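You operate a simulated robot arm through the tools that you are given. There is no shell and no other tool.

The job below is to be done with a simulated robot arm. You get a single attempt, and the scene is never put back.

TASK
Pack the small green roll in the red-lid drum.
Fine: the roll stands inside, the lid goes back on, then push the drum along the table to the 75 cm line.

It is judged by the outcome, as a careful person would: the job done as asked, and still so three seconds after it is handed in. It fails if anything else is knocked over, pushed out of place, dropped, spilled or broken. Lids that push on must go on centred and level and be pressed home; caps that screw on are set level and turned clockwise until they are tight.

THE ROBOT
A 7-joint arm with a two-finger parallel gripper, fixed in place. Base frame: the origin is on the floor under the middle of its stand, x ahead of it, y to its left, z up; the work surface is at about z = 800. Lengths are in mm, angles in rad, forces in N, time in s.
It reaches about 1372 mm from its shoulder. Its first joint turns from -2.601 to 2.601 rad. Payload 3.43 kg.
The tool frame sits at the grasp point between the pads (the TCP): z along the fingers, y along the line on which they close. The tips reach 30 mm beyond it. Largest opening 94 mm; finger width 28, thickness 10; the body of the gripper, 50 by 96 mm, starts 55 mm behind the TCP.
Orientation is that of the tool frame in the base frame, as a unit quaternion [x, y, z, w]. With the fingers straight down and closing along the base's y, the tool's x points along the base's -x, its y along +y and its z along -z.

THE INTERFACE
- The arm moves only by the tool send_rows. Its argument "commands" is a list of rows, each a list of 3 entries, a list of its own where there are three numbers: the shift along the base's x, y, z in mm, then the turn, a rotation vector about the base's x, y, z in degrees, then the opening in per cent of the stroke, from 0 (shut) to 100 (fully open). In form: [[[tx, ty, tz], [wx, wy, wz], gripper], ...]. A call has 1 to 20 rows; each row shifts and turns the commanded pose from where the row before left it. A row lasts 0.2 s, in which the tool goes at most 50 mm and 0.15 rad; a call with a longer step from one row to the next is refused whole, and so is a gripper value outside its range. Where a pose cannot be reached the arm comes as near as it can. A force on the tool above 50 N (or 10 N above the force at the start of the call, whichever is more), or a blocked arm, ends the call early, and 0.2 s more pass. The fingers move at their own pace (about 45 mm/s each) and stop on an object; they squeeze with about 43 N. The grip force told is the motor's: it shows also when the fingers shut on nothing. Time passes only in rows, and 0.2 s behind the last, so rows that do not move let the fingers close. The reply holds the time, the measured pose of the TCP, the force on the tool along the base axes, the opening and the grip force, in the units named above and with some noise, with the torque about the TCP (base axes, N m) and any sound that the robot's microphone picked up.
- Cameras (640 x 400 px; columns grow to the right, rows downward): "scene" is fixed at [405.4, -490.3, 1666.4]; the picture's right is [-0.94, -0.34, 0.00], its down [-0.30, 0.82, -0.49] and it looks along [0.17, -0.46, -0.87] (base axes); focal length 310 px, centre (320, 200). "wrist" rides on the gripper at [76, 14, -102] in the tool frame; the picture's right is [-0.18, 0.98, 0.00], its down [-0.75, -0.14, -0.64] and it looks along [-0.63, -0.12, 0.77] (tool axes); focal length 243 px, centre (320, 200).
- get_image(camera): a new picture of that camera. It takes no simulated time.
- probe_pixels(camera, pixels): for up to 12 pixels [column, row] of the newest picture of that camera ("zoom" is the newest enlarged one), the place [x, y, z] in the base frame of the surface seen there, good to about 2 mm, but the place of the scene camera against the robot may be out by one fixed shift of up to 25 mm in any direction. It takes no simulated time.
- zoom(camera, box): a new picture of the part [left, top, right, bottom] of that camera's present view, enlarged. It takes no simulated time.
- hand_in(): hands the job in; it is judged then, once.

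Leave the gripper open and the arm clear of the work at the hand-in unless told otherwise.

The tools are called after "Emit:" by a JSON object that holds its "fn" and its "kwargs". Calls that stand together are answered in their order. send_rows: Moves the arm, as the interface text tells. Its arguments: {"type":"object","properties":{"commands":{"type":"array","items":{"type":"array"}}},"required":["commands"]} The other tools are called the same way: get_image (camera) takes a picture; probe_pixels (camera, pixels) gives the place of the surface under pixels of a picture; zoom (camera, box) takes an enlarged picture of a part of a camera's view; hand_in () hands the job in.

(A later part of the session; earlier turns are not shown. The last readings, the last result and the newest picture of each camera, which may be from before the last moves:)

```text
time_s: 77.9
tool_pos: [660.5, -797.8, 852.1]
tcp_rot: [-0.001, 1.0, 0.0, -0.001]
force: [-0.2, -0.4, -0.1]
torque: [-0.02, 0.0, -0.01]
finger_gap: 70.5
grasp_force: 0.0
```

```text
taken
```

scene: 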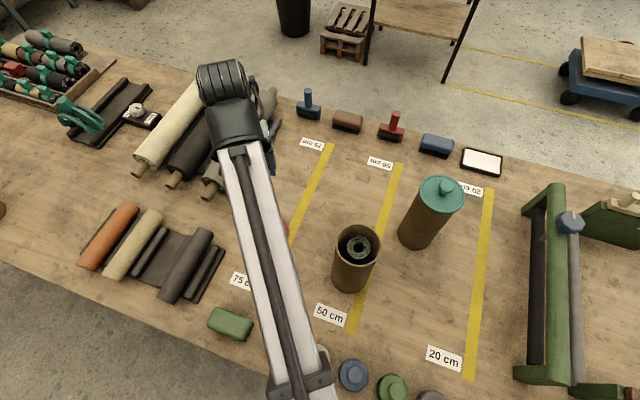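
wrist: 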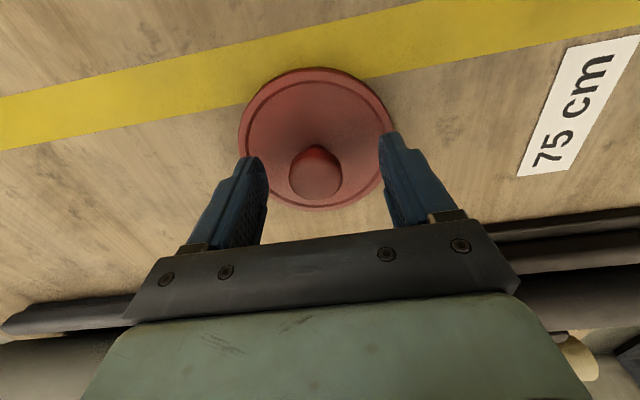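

Emit:
{"fn": "send_rows", "kwargs": {"commands": [[[0.3, -2.2, 0], [0, 0, 0], 75], [[0, 0, -4], [0, 0, 0], 75], [[0, 0, -4], [0, 0, 0], 75], [[0, 0, 0], [0, 0, 0], 75]]}}

Emit:
{"fn": "send_rows", "kwargs": {"commands": [[[0, 0, 0], [0, 0, 0], 75]]}}

Emit:
{"fn": "get_image", "kwargs": {"camera": "wrist"}}

```text
time_s: 78.9
tool_pos: [660.2, -801.1, 843.2]
tcp_rot: [-0.001, 1.0, 0.0, 0.001]
force: [-0.4, 0.1, -0.2]
torque: [0.03, 0.0, 0.04]
finger_gap: 70.6
grasp_force: 0.0
```

```text
time_s: 79.3
tool_pos: [659.4, -800.2, 844.0]
tcp_rot: [-0.002, 1.0, -0.001, 0.001]
force: [0.0, -0.2, 0.0]
torque: [-0.05, 0.01, 0.0]
finger_gap: 70.6
grasp_force: 0.2
```

```text
taken
```

wrist: 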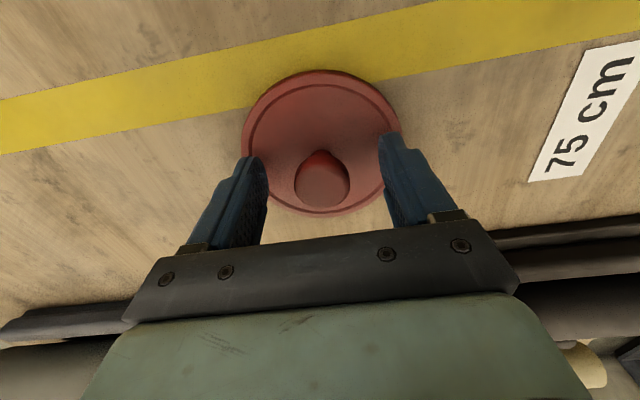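

The view matches the one at release, with the knob at (322,182). I'll close on it.

Emit:
{"fn": "send_rows", "kwargs": {"commands": [[[0, 0, 0], [0, 0, 0], 40], [[0, 0, 0], [0, 0, 0], 0], [[0, 0, 0], [0, 0, 0], 0], [[0, 0, 0], [0, 0, 0], 0]]}}

Emit:
{"fn": "send_rows", "kwargs": {"commands": [[[0, 0, 0], [0, 0, 0], 0]]}}

Emit:
{"fn": "get_image", "kwargs": {"camera": "wrist"}}

```text
time_s: 80.3
tool_pos: [659.5, -800.9, 844.4]
tcp_rot: [0.0, 1.0, -0.001, 0.0]
force: [0.2, -0.7, -0.5]
torque: [-0.01, 0.0, 0.0]
finger_gap: 30.0
grasp_force: 41.5
```

```text
time_s: 80.7
tool_pos: [659.5, -801.5, 844.3]
tcp_rot: [-0.001, 1.0, -0.001, 0.0]
force: [0.4, -0.1, 0.5]
torque: [0.01, 0.01, -0.01]
finger_gap: 29.3
grasp_force: 42.8
```

```text
taken
```

wrist: 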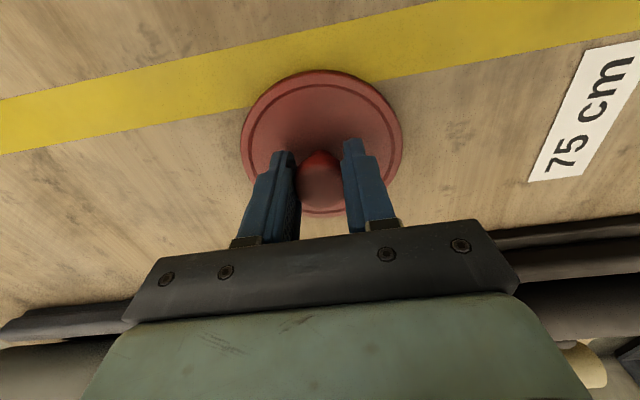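

The lid is gripped with the same geometry as before. I'll lift it to z≈1160.

Emit:
{"fn": "send_rows", "kwargs": {"commands": [[[0, 0, 10], [0, 0, 0], 0], [[0, 0, 30], [0, 0, 0], 0], [[0, 0, 45], [0, 0, 0], 0], [[0, 0, 45], [0, 0, 0], 0], [[0, 0, 45], [0, 0, 0], 0], [[0, 0, 45], [0, 0, 0], 0], [[0, 0, 45], [0, 0, 0], 0], [[0, 0, 45], [0, 0, 0], 0], [[0, 0, 6], [0, 0, 0], 0], [[0, 0, 0], [0, 0, 0], 0]]}}

Emit:
{"fn": "get_image", "kwargs": {"camera": "scene"}}

Emit:
{"fn": "zoom", "kwargs": {"camera": "scene", "box": [325, 215, 390, 300]}}

Emit:
{"fn": "probe_pixels", "kwargs": {"camera": "zoom", "pixels": [[221, 140], [325, 46], [429, 150], [320, 241], [250, 75], [400, 75], [250, 205], [400, 215], [360, 237], [280, 232], [290, 48], [365, 50]]}}

```text
time_s: 82.9
tool_pos: [660.4, -802.1, 1160.4]
tcp_rot: [0.0, 1.0, -0.001, 0.0]
force: [-0.6, 0.0, -0.9]
torque: [0.01, 0.02, 0.0]
finger_gap: 29.5
grasp_force: 42.9
```

```text
taken
```

scene: 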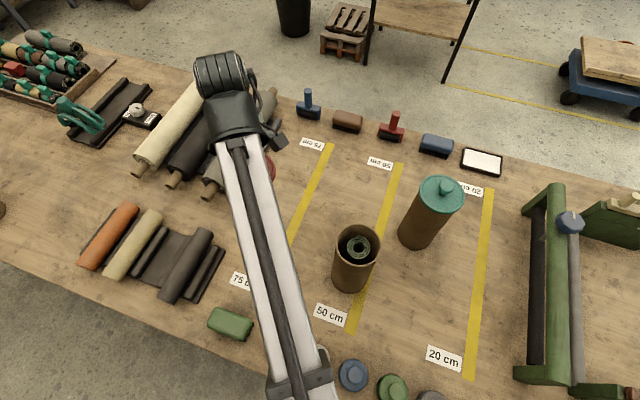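

```text
4.71 times, centred on (358, 258) of scene
```

zoom: 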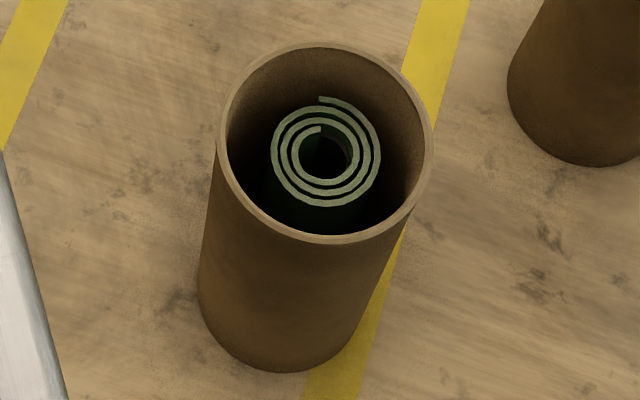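

```text
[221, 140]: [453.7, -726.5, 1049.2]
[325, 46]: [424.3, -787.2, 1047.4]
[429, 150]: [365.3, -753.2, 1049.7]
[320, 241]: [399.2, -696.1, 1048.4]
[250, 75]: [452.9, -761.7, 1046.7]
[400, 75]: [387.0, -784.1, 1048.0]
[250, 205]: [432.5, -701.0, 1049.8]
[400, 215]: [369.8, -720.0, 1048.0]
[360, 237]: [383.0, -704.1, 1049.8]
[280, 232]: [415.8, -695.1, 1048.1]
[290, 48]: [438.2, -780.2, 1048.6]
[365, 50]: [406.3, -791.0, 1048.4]
```

The drum is unmoved and the roll stands upright in it. I'll carry the lid over the drum to the matching TCP, about (400.4,-750.6).

Emit:
{"fn": "send_rows", "kwargs": {"commands": [[[-43.3, 8.5, 0], [0, 0, 0], 0], [[-43.3, 8.5, 0], [0, 0, 0], 0], [[-43.3, 8.5, 0], [0, 0, 0], 0], [[-43.3, 8.5, 0], [0, 0, 0], 0], [[-43.3, 8.5, 0], [0, 0, 0], 0], [[-43.3, 8.5, 0], [0, 0, 0], 0], [[0, 0, 0], [0, 0, 0], 0]]}}

Emit:
{"fn": "send_rows", "kwargs": {"commands": [[[0, 0, 0], [0, 0, 0], 0]]}}

Emit:
{"fn": "send_rows", "kwargs": {"commands": [[[0, 0, 0], [0, 0, 0], 0]]}}

Emit:
{"fn": "get_image", "kwargs": {"camera": "scene"}}

Emit:
{"fn": "get_image", "kwargs": {"camera": "wrist"}}

```text
time_s: 84.5
tool_pos: [399.8, -750.3, 1160.7]
tcp_rot: [-0.002, 1.0, -0.001, 0.001]
force: [0.0, -0.6, -0.1]
torque: [-0.02, -0.04, 0.02]
finger_gap: 29.2
grasp_force: 43.1
```

```text
time_s: 84.9
tool_pos: [400.0, -750.7, 1161.2]
tcp_rot: [-0.001, 1.0, -0.001, 0.0]
force: [0.1, 0.5, 0.4]
torque: [0.04, 0.01, 0.0]
finger_gap: 29.5
grasp_force: 43.4
```

```text
time_s: 85.3
tool_pos: [401.6, -750.7, 1161.7]
tcp_rot: [-0.001, 1.0, -0.001, -0.001]
force: [-0.3, 1.0, -0.3]
torque: [-0.01, -0.01, -0.04]
finger_gap: 29.2
grasp_force: 43.0
```

```text
taken
```

scene: 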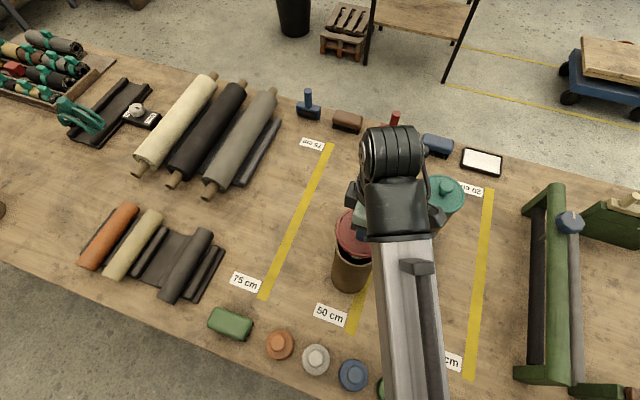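

```text
taken
```

wrist: 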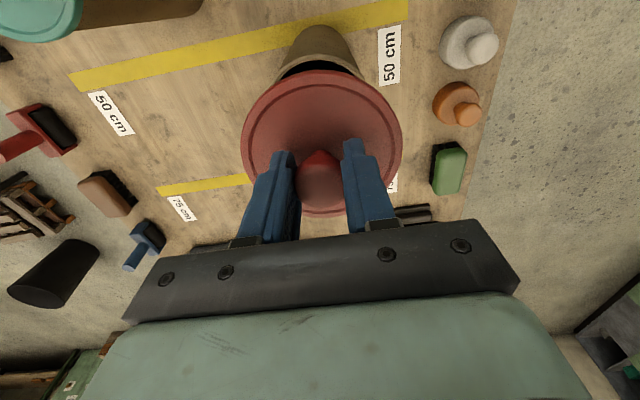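

The lid is over the drum. I'll lower to about 8 mm above the rim, then read the position again.

Emit:
{"fn": "send_rows", "kwargs": {"commands": [[[0, 0, -20], [0, 0, 0], 0], [[0, 0, -20], [0, 0, 0], 0], [[0, 0, -13], [0, 0, 0], 0], [[0, 0, -7], [0, 0, 0], 0], [[0, 0, 0], [0, 0, 0], 0]]}}

Emit:
{"fn": "send_rows", "kwargs": {"commands": [[[0, 0, 0], [0, 0, 0], 0]]}}

Emit:
{"fn": "send_rows", "kwargs": {"commands": [[[0, 0, 0], [0, 0, 0], 0]]}}

Emit:
{"fn": "zoom", "kwargs": {"camera": "scene", "box": [320, 200, 400, 300]}}

Emit:
{"fn": "zoom", "kwargs": {"camera": "wrist", "box": [225, 20, 415, 225]}}

```text
time_s: 86.5
tool_pos: [399.3, -749.2, 1100.6]
tcp_rot: [-0.002, 1.0, -0.001, 0.0]
force: [-0.2, 0.3, 0.4]
torque: [0.04, 0.01, -0.03]
finger_gap: 29.3
grasp_force: 42.7
```

```text
time_s: 86.9
tool_pos: [399.8, -749.7, 1100.4]
tcp_rot: [0.0, 1.0, -0.001, -0.001]
force: [0.0, 0.0, -1.1]
torque: [0.01, 0.02, 0.0]
finger_gap: 29.4
grasp_force: 43.3
```

```text
time_s: 87.3
tool_pos: [399.2, -749.5, 1100.4]
tcp_rot: [-0.001, 1.0, -0.001, 0.0]
force: [-0.3, 0.3, 0.4]
torque: [0.03, -0.02, 0.03]
finger_gap: 29.1
grasp_force: 42.7
```

```text
4.00 times, centred on (360, 250) of scene
```

zoom: 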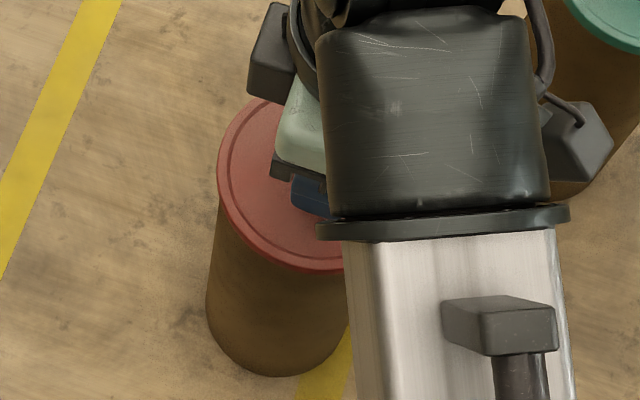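

```text
1.95 times, centred on (320, 122) of wrist
```

zoom: 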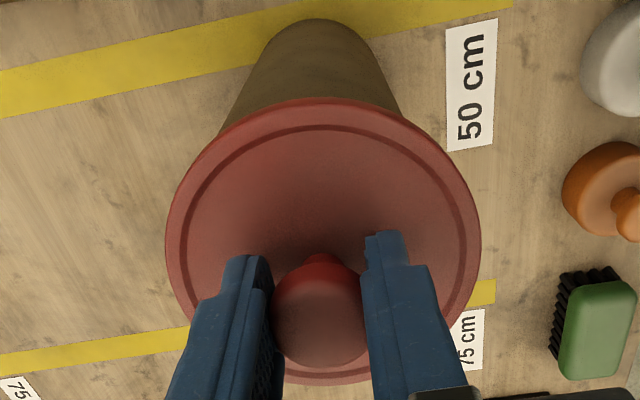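

I'll check the lid's centring against the drum in the scene view by probing the visible lid rim.

Emit:
{"fn": "zoom", "kwargs": {"camera": "scene", "box": [330, 215, 380, 275]}}

Emit:
{"fn": "probe_pixels", "kwargs": {"camera": "zoom", "pixels": [[245, 68], [220, 90], [200, 120], [190, 150], [188, 180], [195, 215], [210, 245], [230, 275], [260, 300], [300, 320], [340, 328], [370, 330]]}}

```text
6.67 times, centred on (355, 245) of scene
```

zoom: 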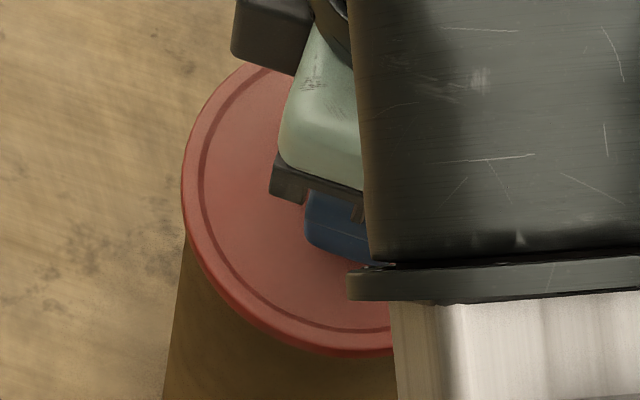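

```text
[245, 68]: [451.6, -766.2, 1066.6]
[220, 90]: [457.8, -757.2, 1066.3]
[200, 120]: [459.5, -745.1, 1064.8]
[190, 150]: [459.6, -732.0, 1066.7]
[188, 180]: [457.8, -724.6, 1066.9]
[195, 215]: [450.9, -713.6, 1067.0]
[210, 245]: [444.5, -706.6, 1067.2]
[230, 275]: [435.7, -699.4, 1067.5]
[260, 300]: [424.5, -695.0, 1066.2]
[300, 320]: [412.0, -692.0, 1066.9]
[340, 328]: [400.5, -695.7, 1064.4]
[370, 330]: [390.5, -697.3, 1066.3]
```

The lid is within about 1 mm of the drum's centre. I'll apply a 1 mm correction in -y and lower in small steps, watching the forces.

Emit:
{"fn": "send_rows", "kwargs": {"commands": [[[0.2, -1, -2], [0, 0, 0], 0], [[0, 0, -2], [0, 0, 0], 0], [[0, 0, -2], [0, 0, 0], 0], [[0, 0, 0], [0, 0, 0], 0]]}}

Emit:
{"fn": "send_rows", "kwargs": {"commands": [[[0, 0, -1], [0, 0, 0], 0], [[0, 0, -1], [0, 0, 0], 0], [[0, 0, 0], [0, 0, 0], 0]]}}

```text
time_s: 88.3
tool_pos: [400.2, -750.9, 1093.9]
tcp_rot: [0.0, 1.0, -0.001, 0.0]
force: [0.2, 0.1, -0.5]
torque: [-0.01, -0.01, -0.02]
finger_gap: 29.4
grasp_force: 43.0
```

```text
time_s: 89.1
tool_pos: [399.3, -751.3, 1093.3]
tcp_rot: [-0.001, 1.0, -0.001, -0.001]
force: [0.1, -0.2, -0.5]
torque: [-0.02, 0.0, 0.01]
finger_gap: 29.1
grasp_force: 43.0
```

Emit:
{"fn": "send_rows", "kwargs": {"commands": [[[0, 0, -1], [0, 0, 0], 0], [[0, 0, -1], [0, 0, 0], 0], [[0, 0, 0], [0, 0, 0], 0]]}}

Emit:
{"fn": "send_rows", "kwargs": {"commands": [[[0, 0, -1], [0, 0, 0], 0], [[0, 0, -1], [0, 0, 0], 0], [[0, 0, 0], [0, 0, 0], 0]]}}

```text
time_s: 89.9
tool_pos: [399.6, -751.2, 1090.3]
tcp_rot: [0.001, 1.0, 0.0, 0.0]
force: [-0.2, -1.0, -0.4]
torque: [-0.01, 0.01, -0.01]
finger_gap: 29.3
grasp_force: 42.8
```

```text
time_s: 90.7
tool_pos: [399.9, -750.7, 1090.3]
tcp_rot: [-0.001, 1.0, -0.001, 0.002]
force: [1.7, 3.3, 15.2]
torque: [-0.38, -0.71, 0.18]
finger_gap: 29.3
grasp_force: 43.4
```

The lid touches on one side: the torque points to the (+x,-y) edge of the rim, so the skirt lands on the rim there. I'll lift 2 mm, shift 0.8 mm towards +x and -y, and try again.

Emit:
{"fn": "send_rows", "kwargs": {"commands": [[[0, 0, 2], [0, 0, 0], 0], [[0.8, -0.8, 0], [0, 0, 0], 0], [[0, 0, -1], [0, 0, 0], 0], [[0, 0, -1], [0, 0, 0], 0], [[0, 0, 0], [0, 0, 0], 0]]}}

Emit:
{"fn": "send_rows", "kwargs": {"commands": [[[0, 0, 0], [0, 0, 0], 0]]}}

```text
time_s: 91.9
tool_pos: [400.6, -751.6, 1089.4]
tcp_rot: [0.0, 1.0, -0.001, 0.0]
force: [-5.8, 1.9, 13.4]
torque: [-0.4, -0.46, -0.1]
finger_gap: 29.0
grasp_force: 43.3
```

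```text
time_s: 92.3
tool_pos: [401.1, -752.6, 1089.2]
tcp_rot: [0.0, 1.0, -0.002, 0.0]
force: [-5.6, 1.0, 12.7]
torque: [-0.36, -0.4, -0.05]
finger_gap: 29.3
grasp_force: 43.3
```

The contact is similar but about 1 mm lower. I'll look at the lid's edge against the drum in both views.

Emit:
{"fn": "zoom", "kwargs": {"camera": "scene", "box": [325, 215, 385, 290]}}

Emit:
{"fn": "probe_pixels", "kwargs": {"camera": "zoom", "pixels": [[236, 110], [222, 150], [222, 180], [235, 215], [260, 245], [300, 268], [340, 278], [255, 85], [250, 200], [300, 240], [260, 150], [330, 262]]}}

Emit:
{"fn": "zoom", "kwargs": {"camera": "wrist", "box": [225, 20, 415, 225]}}

Emit:
{"fn": "probe_pixels", "kwargs": {"camera": "zoom", "pixels": [[175, 230], [200, 170], [250, 125], [320, 105], [390, 115], [440, 160], [470, 220], [465, 280], [180, 290], [310, 370], [340, 370], [320, 180]]}}

```text
5.33 times, centred on (355, 252) of scene
```

zoom: 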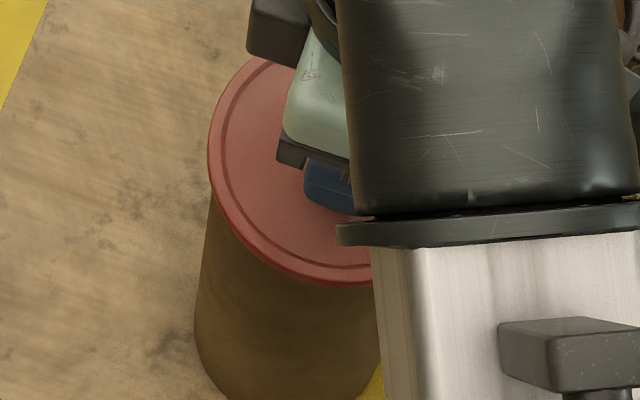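

```text
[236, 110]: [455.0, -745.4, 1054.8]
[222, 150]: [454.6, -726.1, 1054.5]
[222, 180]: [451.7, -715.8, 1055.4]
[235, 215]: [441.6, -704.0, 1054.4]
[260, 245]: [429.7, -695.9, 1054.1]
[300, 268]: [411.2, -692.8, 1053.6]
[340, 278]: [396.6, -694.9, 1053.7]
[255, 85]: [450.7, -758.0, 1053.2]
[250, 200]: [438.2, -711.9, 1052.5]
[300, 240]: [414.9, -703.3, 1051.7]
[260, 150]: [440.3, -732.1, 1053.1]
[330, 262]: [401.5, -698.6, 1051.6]
```

```text
1.95 times, centred on (320, 122) of wrist
```

zoom: 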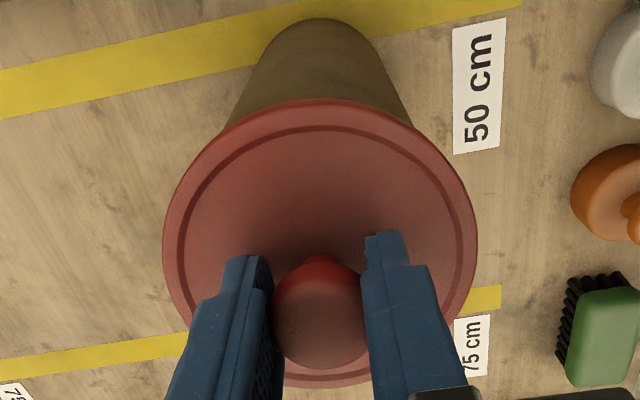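

```text
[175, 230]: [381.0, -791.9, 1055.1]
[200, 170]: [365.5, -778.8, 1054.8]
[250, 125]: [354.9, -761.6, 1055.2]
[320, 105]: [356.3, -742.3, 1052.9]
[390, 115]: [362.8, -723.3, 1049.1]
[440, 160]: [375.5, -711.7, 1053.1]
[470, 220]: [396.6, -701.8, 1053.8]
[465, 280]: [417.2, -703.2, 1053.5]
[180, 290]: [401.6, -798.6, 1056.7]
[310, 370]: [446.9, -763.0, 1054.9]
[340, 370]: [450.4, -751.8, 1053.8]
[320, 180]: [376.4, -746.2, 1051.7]
```

The lid's -y side reads about 2 mm higher, so it is resting on the rim there; all the fits suggest moving about 1.2 mm in -y. I'll lift, shift and lower again.

Emit:
{"fn": "send_rows", "kwargs": {"commands": [[[0, 0, 3], [0, 0, 0], 0], [[-0.3, -1.2, 0], [0, 0, 0], 0], [[0, 0, 0], [0, 0, 0], 0]]}}

Emit:
{"fn": "send_rows", "kwargs": {"commands": [[[0, 0, -1], [0, 0, 0], 0], [[0, 0, -1], [0, 0, 0], 0], [[0, 0, -1], [0, 0, 0], 0], [[0, 0, 0], [0, 0, 0], 0]]}}

Emit:
{"fn": "send_rows", "kwargs": {"commands": [[[0, 0, 0], [0, 0, 0], 0]]}}

```text
time_s: 93.1
tool_pos: [400.3, -753.0, 1091.6]
tcp_rot: [-0.001, 1.0, -0.001, -0.001]
force: [-2.1, 3.0, -3.0]
torque: [0.1, 0.06, -0.05]
finger_gap: 29.5
grasp_force: 43.1
```

```text
time_s: 94.1
tool_pos: [400.1, -752.8, 1089.0]
tcp_rot: [0.0, 1.0, -0.001, 0.0]
force: [-3.7, 4.5, 1.1]
torque: [0.26, 0.28, 0.01]
finger_gap: 29.2
grasp_force: 43.4
```

```text
time_s: 94.5
tool_pos: [400.9, -753.4, 1088.0]
tcp_rot: [0.0, 1.0, 0.0, 0.0]
force: [-4.8, 3.0, 0.8]
torque: [0.16, 0.23, 0.05]
finger_gap: 29.1
grasp_force: 42.9
```

The lid now engages, with only about 1 N vertically and a small sideways force of (-4,+4) N. I'll relax the sideways push slightly, then press down.

Emit:
{"fn": "send_rows", "kwargs": {"commands": [[[-0.5, 0.6, 0], [0, 0, 0], 0], [[0, 0, 0], [0, 0, 0], 0]]}}

Emit:
{"fn": "send_rows", "kwargs": {"commands": [[[0, 0, -1], [0, 0, 0], 0], [[0, 0, 0], [0, 0, 0], 0]]}}

Emit:
{"fn": "send_rows", "kwargs": {"commands": [[[0, 0, -1], [0, 0, 0], 0], [[0, 0, 0], [0, 0, 0], 0]]}}

```text
time_s: 95.1
tool_pos: [399.6, -752.8, 1087.5]
tcp_rot: [-0.002, 1.0, -0.001, 0.0]
force: [0.4, 0.9, 0.4]
torque: [0.03, -0.01, 0.0]
finger_gap: 29.2
grasp_force: 42.9
```

```text
time_s: 95.7
tool_pos: [400.8, -753.2, 1085.5]
tcp_rot: [0.0, 1.0, 0.0, 0.0]
force: [-0.2, 0.8, 0.6]
torque: [0.01, 0.0, -0.01]
finger_gap: 29.2
grasp_force: 43.4
```

```text
time_s: 96.3
tool_pos: [400.0, -752.7, 1085.8]
tcp_rot: [0.0, 1.0, -0.001, 0.0]
force: [0.5, -0.8, 1.9]
torque: [0.05, -0.02, 0.02]
finger_gap: 29.2
grasp_force: 43.0
```

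The sideways force is gone and the lid is sliding on freely at z≈1085.7. I'll keep pressing in 1 mm steps.

Emit:
{"fn": "send_rows", "kwargs": {"commands": [[[0, 0, -1], [0, 0, 0], 0], [[0, 0, 0], [0, 0, 0], 0]]}}

Emit:
{"fn": "send_rows", "kwargs": {"commands": [[[0, 0, -1], [0, 0, 0], 0], [[0, 0, 0], [0, 0, 0], 0]]}}

Emit:
{"fn": "send_rows", "kwargs": {"commands": [[[0, 0, -1], [0, 0, 0], 0], [[0, 0, 0], [0, 0, 0], 0]]}}

```text
time_s: 96.9
tool_pos: [400.8, -751.9, 1085.3]
tcp_rot: [0.0, 1.0, -0.001, 0.0]
force: [-1.3, -1.0, 4.3]
torque: [0.09, 0.16, 0.04]
finger_gap: 29.3
grasp_force: 43.2
```

```text
time_s: 97.5
tool_pos: [399.5, -752.0, 1084.7]
tcp_rot: [-0.001, 1.0, -0.002, 0.0]
force: [-1.1, -4.4, 13.7]
torque: [0.14, 0.49, 0.03]
finger_gap: 29.4
grasp_force: 43.3
```

```text
time_s: 98.1
tool_pos: [399.6, -752.5, 1085.0]
tcp_rot: [-0.001, 1.0, -0.001, 0.002]
force: [4.2, -9.6, 29.6]
torque: [-0.22, -0.19, -0.06]
finger_gap: 29.4
grasp_force: 43.2
```

The force is 30 N at z≈1085, about the seated height, but no snap has been heard yet. I'll press a little more.

Emit:
{"fn": "send_rows", "kwargs": {"commands": [[[0, 0, -0.7], [0, 0, 0], 0], [[0, 0, 0], [0, 0, 0], 0]]}}

Emit:
{"fn": "get_image", "kwargs": {"camera": "wrist"}}

Emit:
{"fn": "zoom", "kwargs": {"camera": "wrist", "box": [225, 20, 415, 225]}}

Emit:
{"fn": "probe_pixels", "kwargs": {"camera": "zoom", "pixels": [[175, 230], [200, 170], [250, 125], [320, 108], [390, 122], [440, 160], [470, 220], [465, 280], [180, 290], [310, 373], [340, 373], [320, 180]]}}

```text
time_s: 98.9
tool_pos: [400.8, -752.6, 1084.8]
tcp_rot: [-0.001, 1.0, -0.001, 0.002]
force: [2.7, 0.4, 10.3]
torque: [0.11, 0.21, 0.01]
finger_gap: 29.8
grasp_force: 42.9
stopped in row 2: the force on the tool passed its limit at 51 N (the readings are from after the stop); the commanded pose is now the measured one
```

```text
taken
```

wrist: 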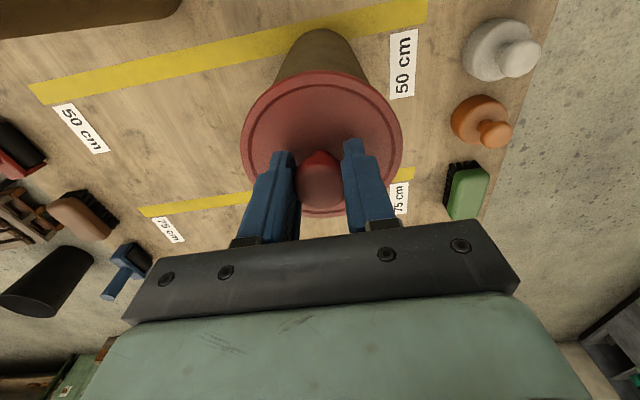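

```text
1.95 times, centred on (320, 122) of wrist
```

zoom: 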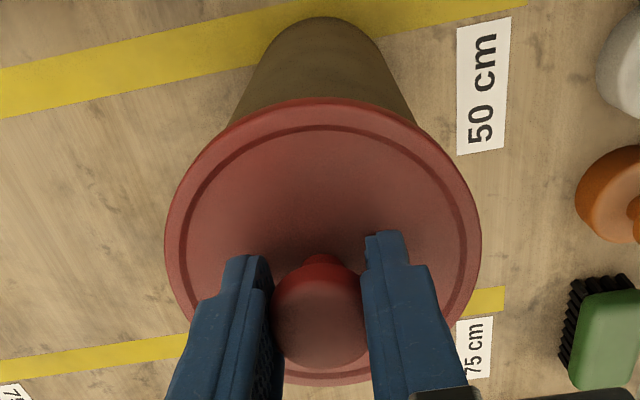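

```text
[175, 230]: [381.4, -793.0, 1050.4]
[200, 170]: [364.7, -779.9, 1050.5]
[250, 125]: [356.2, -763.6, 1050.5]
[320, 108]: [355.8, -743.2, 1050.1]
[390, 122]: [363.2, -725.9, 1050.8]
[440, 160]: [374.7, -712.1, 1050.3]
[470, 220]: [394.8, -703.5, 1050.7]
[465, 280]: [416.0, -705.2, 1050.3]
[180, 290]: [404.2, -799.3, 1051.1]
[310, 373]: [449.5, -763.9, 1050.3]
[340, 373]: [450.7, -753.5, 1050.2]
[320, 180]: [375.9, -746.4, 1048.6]
```

The lid's edge now reads z≈1050.4 all the way round, level and at its original seated height. I'll open the gripper, back off upward and check it.

Emit:
{"fn": "send_rows", "kwargs": {"commands": [[[0, 0, 0], [0, 0, 0], 35], [[0, 0, 0], [0, 0, 0], 60], [[0, 0, 0], [0, 0, 0], 75], [[0, 0, 0], [0, 0, 0], 75], [[0, 0, 20], [0, 0, 0], 75], [[0, 0, 30], [0, 0, 0], 75], [[0, 0, 20], [0, 0, 0], 75], [[0, 0, 0], [0, 0, 0], 75]]}}

Emit:
{"fn": "get_image", "kwargs": {"camera": "wrist"}}

Emit:
{"fn": "zoom", "kwargs": {"camera": "wrist", "box": [255, 30, 385, 165]}}

Emit:
{"fn": "probe_pixels", "kwargs": {"camera": "zoom", "pixels": [[155, 200], [165, 260], [220, 340], [300, 375], [400, 355], [465, 270], [480, 180], [440, 90], [320, 45], [210, 90], [315, 265], [320, 150]]}}

```text
time_s: 100.7
tool_pos: [399.2, -752.3, 1154.6]
tcp_rot: [-0.001, 1.0, -0.002, 0.002]
force: [0.2, 0.2, 0.1]
torque: [-0.02, 0.03, 0.02]
finger_gap: 70.5
grasp_force: 0.0
heard: snap
```

```text
taken
```

wrist: 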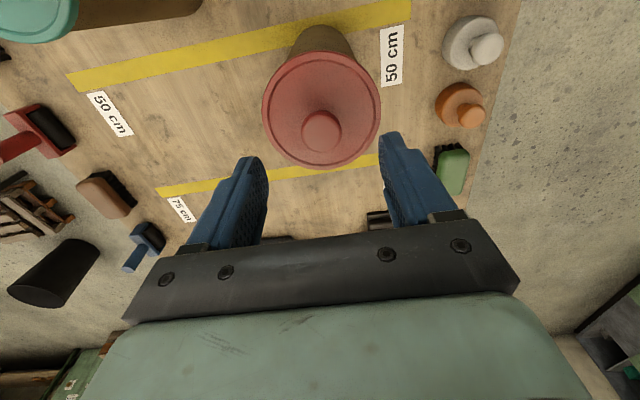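

```text
2.96 times, centred on (320, 98) of wrist
```

zoom: 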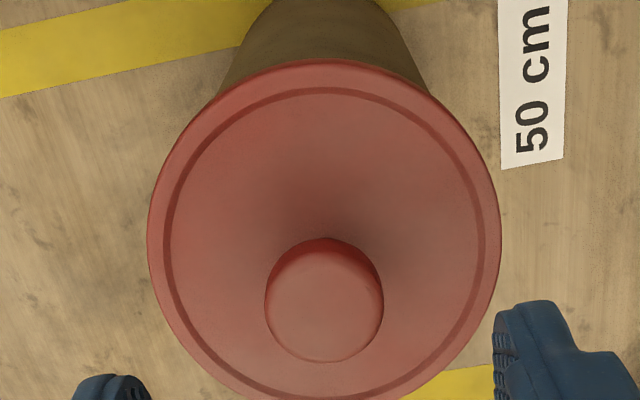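

```text
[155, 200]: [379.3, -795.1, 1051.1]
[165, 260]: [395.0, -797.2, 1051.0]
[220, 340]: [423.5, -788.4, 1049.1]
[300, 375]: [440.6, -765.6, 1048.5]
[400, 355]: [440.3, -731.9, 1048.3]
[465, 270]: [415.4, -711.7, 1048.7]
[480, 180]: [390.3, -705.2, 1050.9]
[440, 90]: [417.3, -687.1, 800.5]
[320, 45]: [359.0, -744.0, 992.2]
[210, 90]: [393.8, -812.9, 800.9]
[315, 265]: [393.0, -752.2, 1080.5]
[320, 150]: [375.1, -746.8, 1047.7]
```

A snap was heard as the grip released, and the lid sits level at its original height (edges 1051, knob top ≈1081). To be sure it is home, I'll close the fingers, centre them over the knob and press straight down on it.

Emit:
{"fn": "send_rows", "kwargs": {"commands": [[[4.5, 0, 0], [0, 0, 0], 0], [[0, 0, 0], [0, 0, 0], 0], [[0, 0, 0], [0, 0, 0], 0], [[0, 0, 0], [0, 0, 0], 0], [[0, 0, -15], [0, 0, 0], 0], [[0, 0, -15], [0, 0, 0], 0], [[0, 0, -6], [0, 0, 0], 0], [[0, 0, 0], [0, 0, 0], 0]]}}

Emit:
{"fn": "get_image", "kwargs": {"camera": "wrist"}}

```text
time_s: 102.5
tool_pos: [405.0, -753.7, 1116.0]
tcp_rot: [-0.001, 1.0, -0.002, 0.002]
force: [0.4, -0.2, 0.1]
torque: [-0.02, 0.01, -0.02]
finger_gap: 0.0
grasp_force: 32.8
```

```text
taken
```

wrist: 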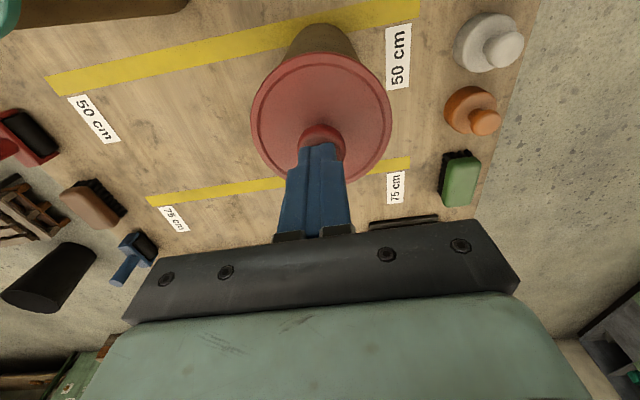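

The closed fingers are centred above the knob. I'll press down in small steps.

Emit:
{"fn": "send_rows", "kwargs": {"commands": [[[0, 1, -2], [0, 0, 0], 0], [[0, 0, -1], [0, 0, 0], 0], [[0, 0, -1], [0, 0, 0], 0], [[0, 0, 0], [0, 0, 0], 0]]}}

Emit:
{"fn": "send_rows", "kwargs": {"commands": [[[0, 0, -1], [0, 0, 0], 0], [[0, 0, -1], [0, 0, 0], 0], [[0, 0, 0], [0, 0, 0], 0]]}}

```text
time_s: 103.5
tool_pos: [404.4, -751.7, 1112.7]
tcp_rot: [-0.002, 1.0, -0.002, 0.001]
force: [0.8, 0.7, 0.4]
torque: [0.0, 0.02, 0.03]
finger_gap: 0.0
grasp_force: 32.9
```

```text
time_s: 104.3
tool_pos: [404.7, -752.2, 1111.4]
tcp_rot: [-0.001, 1.0, -0.002, 0.001]
force: [1.7, -0.8, 8.4]
torque: [-0.02, 0.01, 0.02]
finger_gap: 0.2
grasp_force: 33.0
```

Contact on the knob reads 8 N. I'll press further, to about 40 N.

Emit:
{"fn": "send_rows", "kwargs": {"commands": [[[0, 0, -1], [0, 0, 0], 0], [[0, 0, 0], [0, 0, 0], 0]]}}

Emit:
{"fn": "send_rows", "kwargs": {"commands": [[[0, 0, -0.8], [0, 0, 0], 0], [[0, 0, 0], [0, 0, 0], 0]]}}

```text
time_s: 104.9
tool_pos: [405.0, -753.2, 1111.1]
tcp_rot: [-0.001, 1.0, -0.002, 0.002]
force: [2.4, -3.2, 16.8]
torque: [-0.09, -0.03, 0.0]
finger_gap: 0.0
grasp_force: 32.8
```

```text
time_s: 105.5
tool_pos: [403.9, -753.1, 1112.4]
tcp_rot: [0.0, 1.0, -0.003, 0.002]
force: [3.0, -6.4, 28.8]
torque: [-0.17, -0.01, -0.02]
finger_gap: 0.0
grasp_force: 33.2
```

Emit:
{"fn": "send_rows", "kwargs": {"commands": [[[0, 0, -1], [0, 0, 0], 0], [[0, 0, 0], [0, 0, 0], 0]]}}

Emit:
{"fn": "send_rows", "kwargs": {"commands": [[[0, 0, 2], [0, 0, 0], 0], [[0, 0, 6], [0, 0, 0], 0], [[0, 0, 20], [0, 0, 0], 0], [[0, 0, 25], [0, 0, 0], 0], [[0, 0, 0], [0, 0, 0], 0]]}}

Emit:
{"fn": "get_image", "kwargs": {"camera": "wrist"}}

Emit:
{"fn": "zoom", "kwargs": {"camera": "wrist", "box": [255, 30, 385, 165]}}

Emit:
{"fn": "probe_pixels", "kwargs": {"camera": "zoom", "pixels": [[160, 190], [175, 130], [240, 70], [320, 52], [400, 75], [460, 130], [480, 190], [460, 270], [180, 270], [320, 250], [320, 340], [320, 150]]}}

```text
time_s: 106.1
tool_pos: [405.1, -751.9, 1110.2]
tcp_rot: [-0.001, 1.0, -0.003, 0.001]
force: [4.7, -9.3, 41.3]
torque: [-0.31, -0.01, -0.02]
finger_gap: 0.1
grasp_force: 32.6
```

```text
time_s: 107.3
tool_pos: [405.4, -751.2, 1160.6]
tcp_rot: [-0.001, 1.0, -0.003, 0.001]
force: [0.4, 0.5, -0.2]
torque: [0.04, 0.0, 0.01]
finger_gap: 0.0
grasp_force: 33.6
```

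```text
taken
```

wrist: 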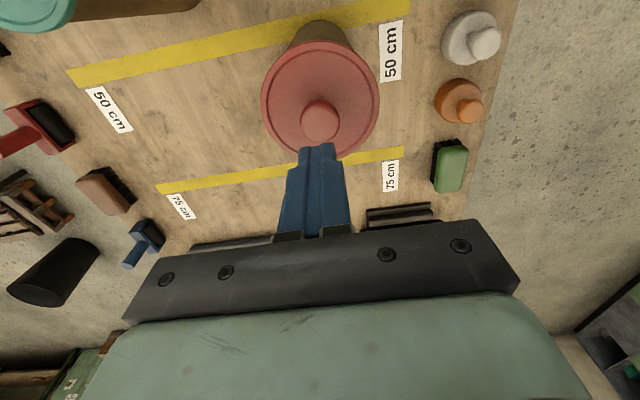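

```text
2.96 times, centred on (320, 98) of wrist
```

zoom: 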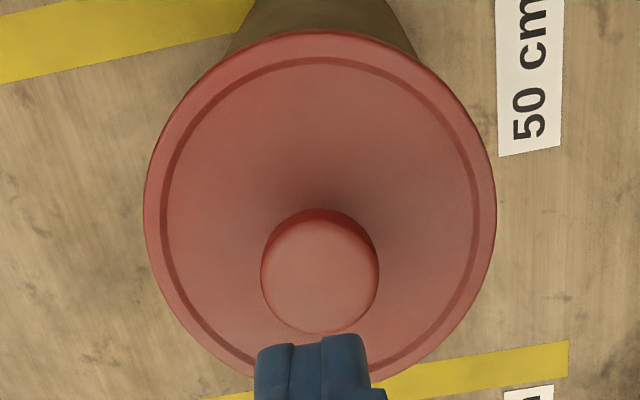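

```text
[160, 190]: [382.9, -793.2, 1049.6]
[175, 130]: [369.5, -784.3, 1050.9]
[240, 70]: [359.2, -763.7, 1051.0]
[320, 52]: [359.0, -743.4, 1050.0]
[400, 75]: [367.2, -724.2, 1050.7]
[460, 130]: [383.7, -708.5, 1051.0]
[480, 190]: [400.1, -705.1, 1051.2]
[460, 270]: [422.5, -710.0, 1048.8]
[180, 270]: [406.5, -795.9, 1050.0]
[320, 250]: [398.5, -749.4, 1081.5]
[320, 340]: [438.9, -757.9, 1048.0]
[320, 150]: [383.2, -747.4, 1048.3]
```

The lid is home and level: edges at 1050–1051, and 41 N of pressing changed nothing. Now for the push. I'll move off the drum towards -x, lower a bit, and turn the tool so the fingers can point along +x at the drum's base. First, the move away.

Emit:
{"fn": "send_rows", "kwargs": {"commands": [[[-40, 12, 0], [0, 0, 0], 0], [[-40, 12, 0], [0, 0, 0], 0], [[-35, 20, -20], [0, 0, 0], 0], [[-30, 20, -30], [0, 0, 0], 0], [[0, 0, -10], [0, 0, 0], 0], [[0, 0, 0], [0, 0, 0], 0]]}}

Emit:
{"fn": "get_image", "kwargs": {"camera": "scene"}}

```text
time_s: 108.7
tool_pos: [260.3, -689.6, 1101.9]
tcp_rot: [-0.001, 1.0, -0.002, 0.002]
force: [0.3, 0.2, 0.3]
torque: [0.03, 0.02, -0.03]
finger_gap: 0.0
grasp_force: 32.7
```

```text
taken
```

scene: 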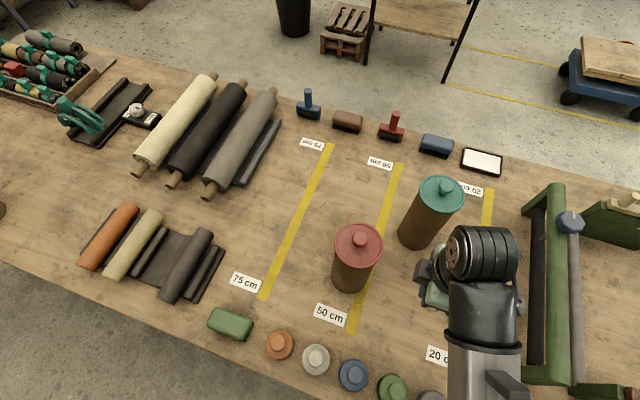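

The drum with its lid looks just as it did at the start. Before rotating, I'll probe the green frame at the right so that the wrist stays clear of it.

Emit:
{"fn": "probe_pixels", "kwargs": {"camera": "scene", "pixels": [[557, 195], [548, 260], [545, 350], [530, 215], [570, 222], [525, 375], [560, 385], [535, 290], [600, 235], [530, 330], [520, 372], [540, 205]]}}

Emit:
{"fn": "zoom", "kwargs": {"camera": "scene", "box": [420, 150, 640, 400]}}

```text
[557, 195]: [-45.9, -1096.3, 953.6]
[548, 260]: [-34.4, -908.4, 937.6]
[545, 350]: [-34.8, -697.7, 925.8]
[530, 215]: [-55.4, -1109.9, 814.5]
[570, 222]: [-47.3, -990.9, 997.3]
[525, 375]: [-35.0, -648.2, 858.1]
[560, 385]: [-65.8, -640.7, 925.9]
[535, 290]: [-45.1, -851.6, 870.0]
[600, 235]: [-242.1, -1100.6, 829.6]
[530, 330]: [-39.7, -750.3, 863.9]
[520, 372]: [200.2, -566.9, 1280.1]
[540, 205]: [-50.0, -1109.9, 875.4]
```

```text
1.60 times, centred on (530, 275) of scene
```

zoom: 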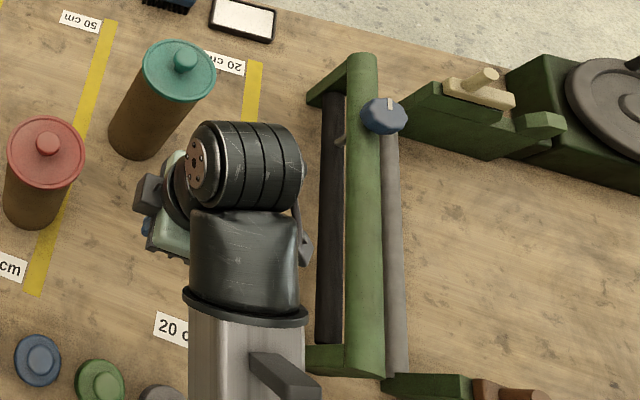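

The frame stays at x below -30, and the wrist will stay at x above 90, so it is clear. I'll yaw the tool by -180° here in two parts.

Emit:
{"fn": "send_rows", "kwargs": {"commands": [[[0, 0, 0], [0, 0, -8], 20], [[0, 0, 0], [0, 0, -8], 40], [[0, 0, 0], [0, 0, -8], 64], [[0, 0, 0], [0, 0, -8], 64], [[0, 0, 0], [0, 0, -8], 64], [[0, 0, 0], [0, 0, -8], 64], [[0, 0, 0], [0, 0, -8], 64], [[0, 0, 0], [0, 0, -8], 64], [[0, 0, 0], [0, 0, -8], 64], [[0, 0, 0], [0, 0, -8], 64], [[0, 0, 0], [0, 0, -8], 64], [[0, 0, 0], [0, 0, -8], 64], [[0, 0, 0], [0, 0, 0], 64]]}}

Emit:
{"fn": "get_image", "kwargs": {"camera": "scene"}}

```text
time_s: 111.5
tool_pos: [260.2, -688.7, 1102.1]
tcp_rot: [0.743, 0.669, -0.002, 0.001]
force: [-1.0, -0.2, 0.4]
torque: [-0.03, 0.01, -0.01]
finger_gap: 59.9
grasp_force: 0.0
```

```text
taken
```

scene: 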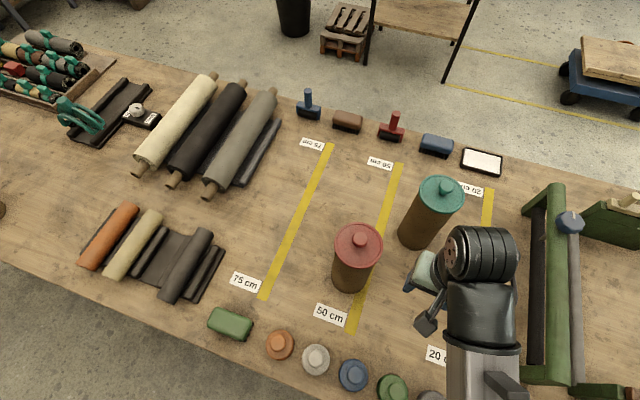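

Emit:
{"fn": "send_rows", "kwargs": {"commands": [[[0, 0, 0], [0, 0, -8], 64], [[0, 0, 0], [0, 0, -8], 64], [[0, 0, 0], [0, 0, -8], 64], [[0, 0, 0], [0, 0, -8], 64], [[0, 0, 0], [0, 0, -8], 64], [[0, 0, 0], [0, 0, -8], 64], [[0, 0, 0], [0, 0, -8], 64], [[0, 0, 0], [0, 0, -8], 64], [[0, 0, 0], [0, 0, -8], 64], [[0, 0, 0], [0, 0, -8], 64], [[0, 0, 0], [0, 0, -4], 64], [[0, 0, 0], [0, 0, 0], 64]]}}

Emit:
{"fn": "get_image", "kwargs": {"camera": "scene"}}

Emit:
{"fn": "get_image", "kwargs": {"camera": "wrist"}}

```text
time_s: 114.1
tool_pos: [259.0, -688.4, 1102.2]
tcp_rot: [1.0, 0.0, -0.001, -0.002]
force: [-0.1, 0.1, -0.3]
torque: [-0.04, -0.01, 0.02]
finger_gap: 60.5
grasp_force: 0.0
```

```text
taken
```

scene: 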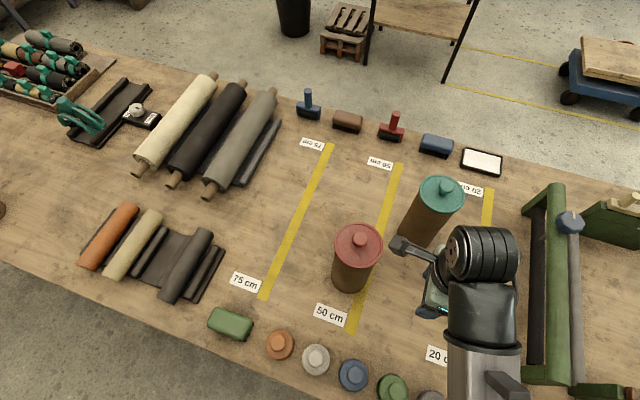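

```text
taken
```

wrist: 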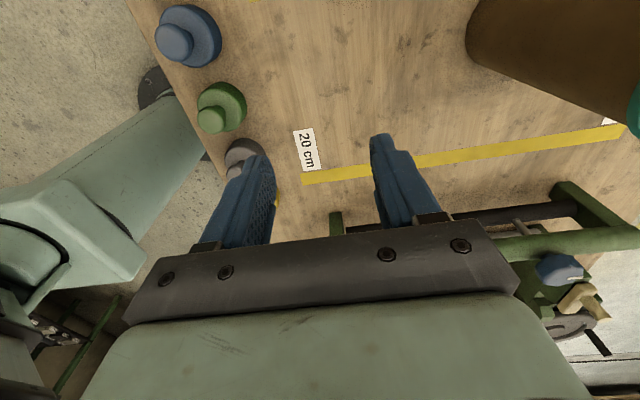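

The yaw is complete. I'll tilt the tool 60° so the fingers point along +x and slightly down, with the camera on top.

Emit:
{"fn": "send_rows", "kwargs": {"commands": [[[0, 0, 0], [0, -7.5, 0], 64], [[0, 0, 0], [0, -7.5, 0], 64], [[0, 0, 0], [0, -7.5, 0], 64], [[0, 0, 0], [0, -7.5, 0], 64], [[0, 0, 0], [0, 0, 0], 64]]}}

Emit:
{"fn": "get_image", "kwargs": {"camera": "scene"}}

```text
time_s: 115.3
tool_pos: [259.5, -686.7, 1102.6]
tcp_rot: [0.966, 0.001, 0.258, 0.0]
force: [-0.1, -0.8, -0.3]
torque: [-0.01, 0.01, 0.04]
finger_gap: 60.3
grasp_force: 0.1
```

```text
taken
```

scene: 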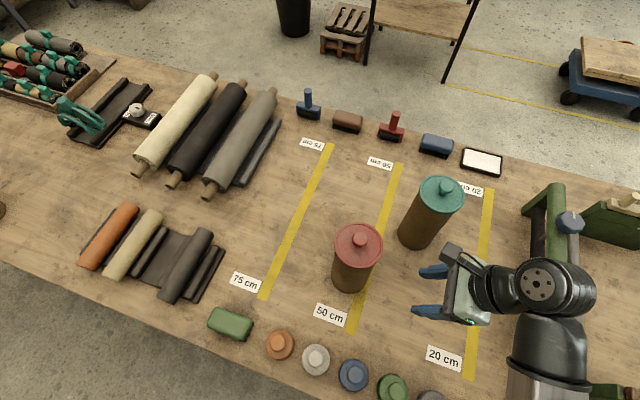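

The fingers now point towards the red drum. I'll finish the tilt while moving sideways to the drum's centre line, y≈-751.

Emit:
{"fn": "send_rows", "kwargs": {"commands": [[[0, -16, 0], [0, -7.5, 0], 64], [[0, -16, 0], [0, -7.5, 0], 64], [[0, -16, 0], [0, -7.5, 0], 64], [[0, -16, 0], [0, -7.5, 0], 64], [[0, 0, 0], [0, 0, 0], 64]]}}

Emit:
{"fn": "get_image", "kwargs": {"camera": "scene"}}

Emit:
{"fn": "get_image", "kwargs": {"camera": "wrist"}}

```text
time_s: 116.5
tool_pos: [257.5, -752.6, 1101.4]
tcp_rot: [0.867, 0.001, 0.499, -0.001]
force: [0.0, 0.4, -0.1]
torque: [-0.02, -0.03, -0.02]
finger_gap: 60.2
grasp_force: 0.0
```

```text
taken
```

scene: 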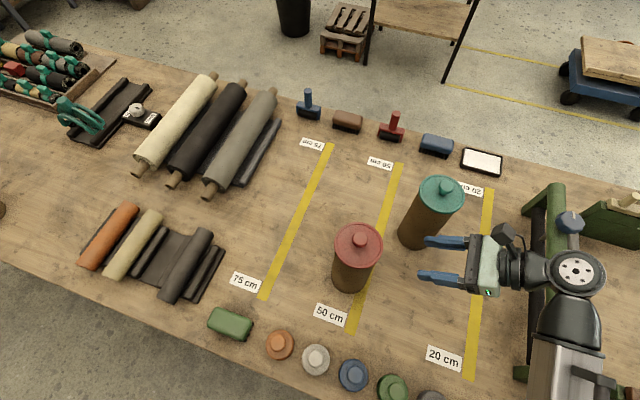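

```text
taken
```

wrist: 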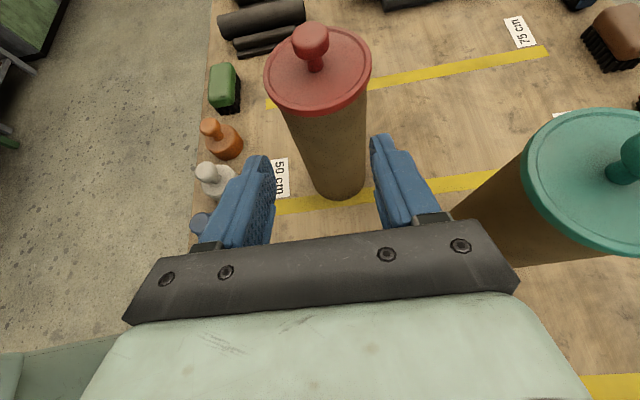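

The fingers face the drum. I'll probe the wrist and forearm links to check their clearance from the frame and the teal drum before lowering.

Emit:
{"fn": "probe_pixels", "kwargs": {"camera": "scene", "pixels": [[575, 270], [603, 275], [545, 265], [505, 232], [520, 270], [570, 320], [600, 330], [590, 380], [560, 300], [485, 265], [615, 360], [530, 245]]}}

Emit:
{"fn": "zoom", "kwargs": {"camera": "scene", "box": [400, 160, 640, 400]}}

```text
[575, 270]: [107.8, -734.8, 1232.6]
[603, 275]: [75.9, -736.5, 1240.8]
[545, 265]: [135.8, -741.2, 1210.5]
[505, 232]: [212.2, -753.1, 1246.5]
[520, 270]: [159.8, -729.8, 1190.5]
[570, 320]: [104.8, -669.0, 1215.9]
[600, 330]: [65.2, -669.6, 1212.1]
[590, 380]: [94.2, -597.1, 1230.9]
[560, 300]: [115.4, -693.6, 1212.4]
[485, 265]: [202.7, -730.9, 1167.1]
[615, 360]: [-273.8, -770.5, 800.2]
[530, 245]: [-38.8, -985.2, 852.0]
```

```text
1.67 times, centred on (520, 280) of scene
```

zoom: 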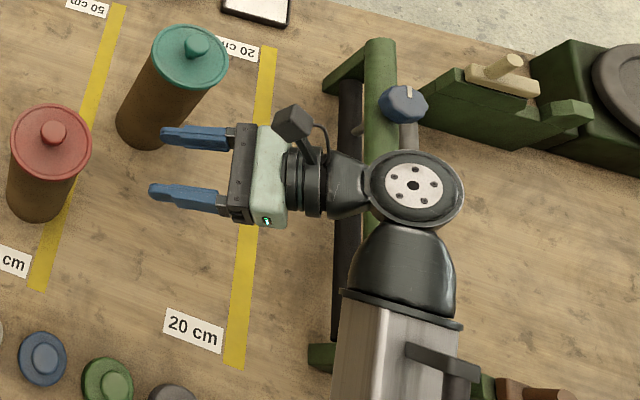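

There is ample clearance: the wrist is at x above 50 against the frame at -36, and the teal drum is 70 mm away. I'll move 40 mm towards the drum and lower to z≈850.

Emit:
{"fn": "send_rows", "kwargs": {"commands": [[[40, 0, 0], [0, 0, 0], 64], [[0, 0, -40], [0, 0, 0], 64], [[0, 0, -40], [0, 0, 0], 64], [[0, 0, -40], [0, 0, 0], 64], [[0, 0, -40], [0, 0, 0], 64], [[0, 0, -40], [0, 0, 0], 64], [[0, 0, -30], [0, 0, 0], 64], [[0, 0, -12], [0, 0, 0], 64], [[0, 0, 0], [0, 0, 0], 64]]}}

Emit:
{"fn": "get_image", "kwargs": {"camera": "scene"}}

Emit:
{"fn": "get_image", "kwargs": {"camera": "wrist"}}

```text
time_s: 118.5
tool_pos: [299.8, -750.4, 859.5]
tcp_rot: [0.867, 0.002, 0.498, -0.001]
force: [-0.1, 0.4, -0.7]
torque: [0.0, 0.0, -0.02]
finger_gap: 60.2
grasp_force: 0.1
```

```text
taken
```

scene: 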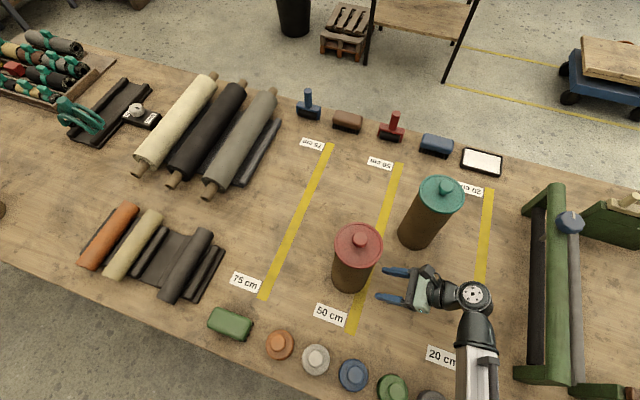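

```text
taken
```

wrist: 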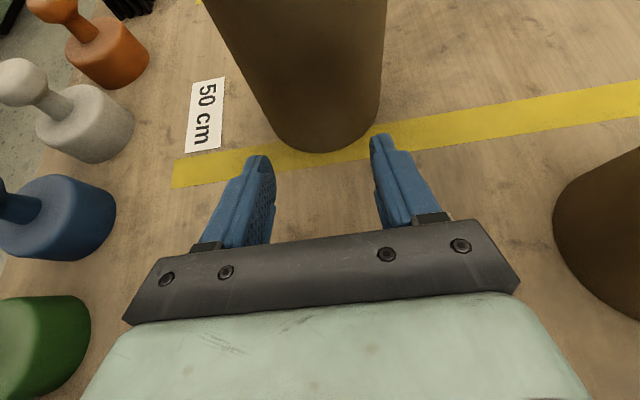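

The fingers straddle the drum's centre line, near the base. I'll probe the drum's lower surface and the fingertips to check centring and distance.

Emit:
{"fn": "probe_pixels", "kwargs": {"camera": "wrist", "pixels": [[262, 160], [380, 140], [270, 185], [378, 160], [290, 130], [310, 130], [325, 130], [345, 130], [365, 120], [320, 148], [275, 115], [378, 95]]}}

Emit:
{"fn": "zoom", "kwargs": {"camera": "scene", "box": [320, 210, 500, 340]}}

```text
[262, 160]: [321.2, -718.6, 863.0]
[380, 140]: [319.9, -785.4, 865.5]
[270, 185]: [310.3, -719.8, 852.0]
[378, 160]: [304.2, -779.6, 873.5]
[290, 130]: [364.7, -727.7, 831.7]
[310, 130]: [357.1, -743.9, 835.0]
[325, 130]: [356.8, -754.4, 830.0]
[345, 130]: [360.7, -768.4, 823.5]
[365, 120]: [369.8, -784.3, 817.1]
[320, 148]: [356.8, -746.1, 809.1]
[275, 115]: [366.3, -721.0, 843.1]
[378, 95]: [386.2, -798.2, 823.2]
```

```text
3.08 times, centred on (410, 275) of scene
```

zoom: 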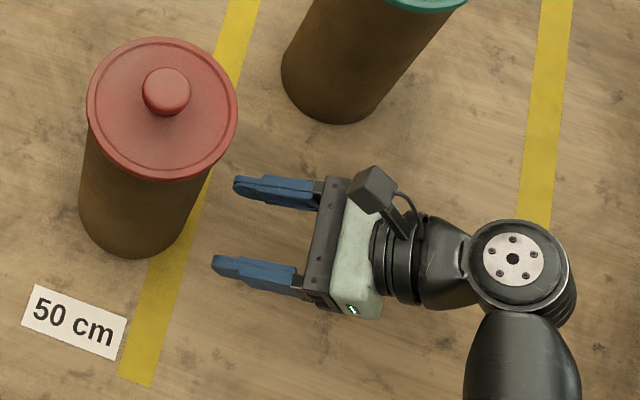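

The drum's centre reads (406,-751) and the fingers are centred within about 1 mm. I'll lower 8 mm and ease forward to touch the drum.

Emit:
{"fn": "send_rows", "kwargs": {"commands": [[[0, 0, -8], [0, 0, 0], 64], [[12, 0, 0], [0, 0, 0], 64], [[12, 0, 0], [0, 0, 0], 64], [[6, 0, 0], [0, 0, 0], 64], [[4, 0, 0], [0, 0, 0], 64], [[0, 0, 0], [0, 0, 0], 64]]}}

Emit:
{"fn": "send_rows", "kwargs": {"commands": [[[3, 0, 0], [0, 0, 0], 64], [[3, 0, 0], [0, 0, 0], 64], [[3, 0, 0], [0, 0, 0], 64], [[3, 0, 0], [0, 0, 0], 64]]}}

Emit:
{"fn": "get_image", "kwargs": {"camera": "wrist"}}

Emit:
{"fn": "zoom", "kwargs": {"camera": "scene", "box": [280, 180, 460, 330]}}

```text
time_s: 119.9
tool_pos: [333.0, -752.0, 851.5]
tcp_rot: [0.867, 0.002, 0.498, -0.002]
force: [-10.2, -0.4, 2.3]
torque: [-0.04, 0.0, -0.32]
finger_gap: 60.4
grasp_force: 0.1
```

```text
time_s: 120.9
tool_pos: [344.5, -752.3, 852.8]
tcp_rot: [0.866, 0.001, 0.5, -0.001]
force: [-10.7, -4.0, 3.6]
torque: [-0.13, -0.1, -0.46]
finger_gap: 62.4
grasp_force: 2.0
```

```text
taken
```

wrist: 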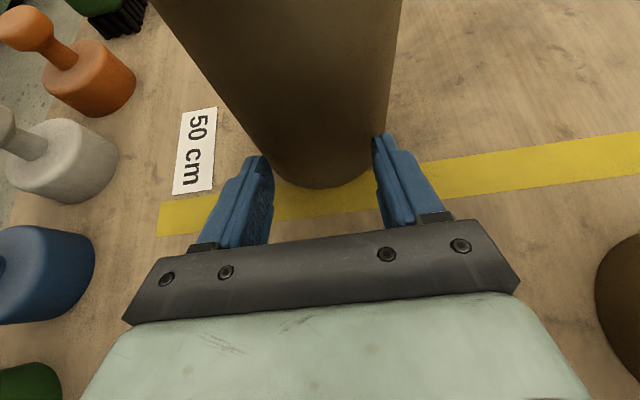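

```text
2.67 times, centred on (370, 255) of scene
```

zoom: 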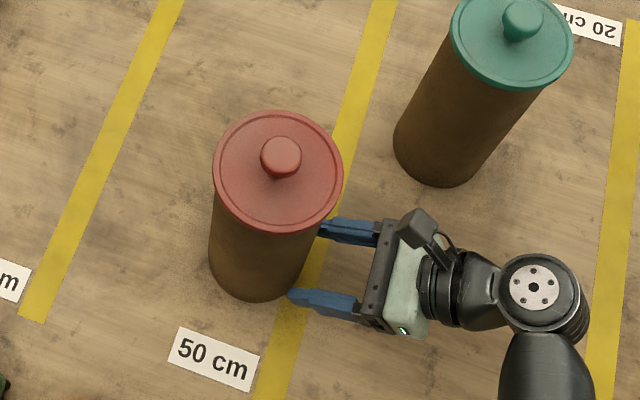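

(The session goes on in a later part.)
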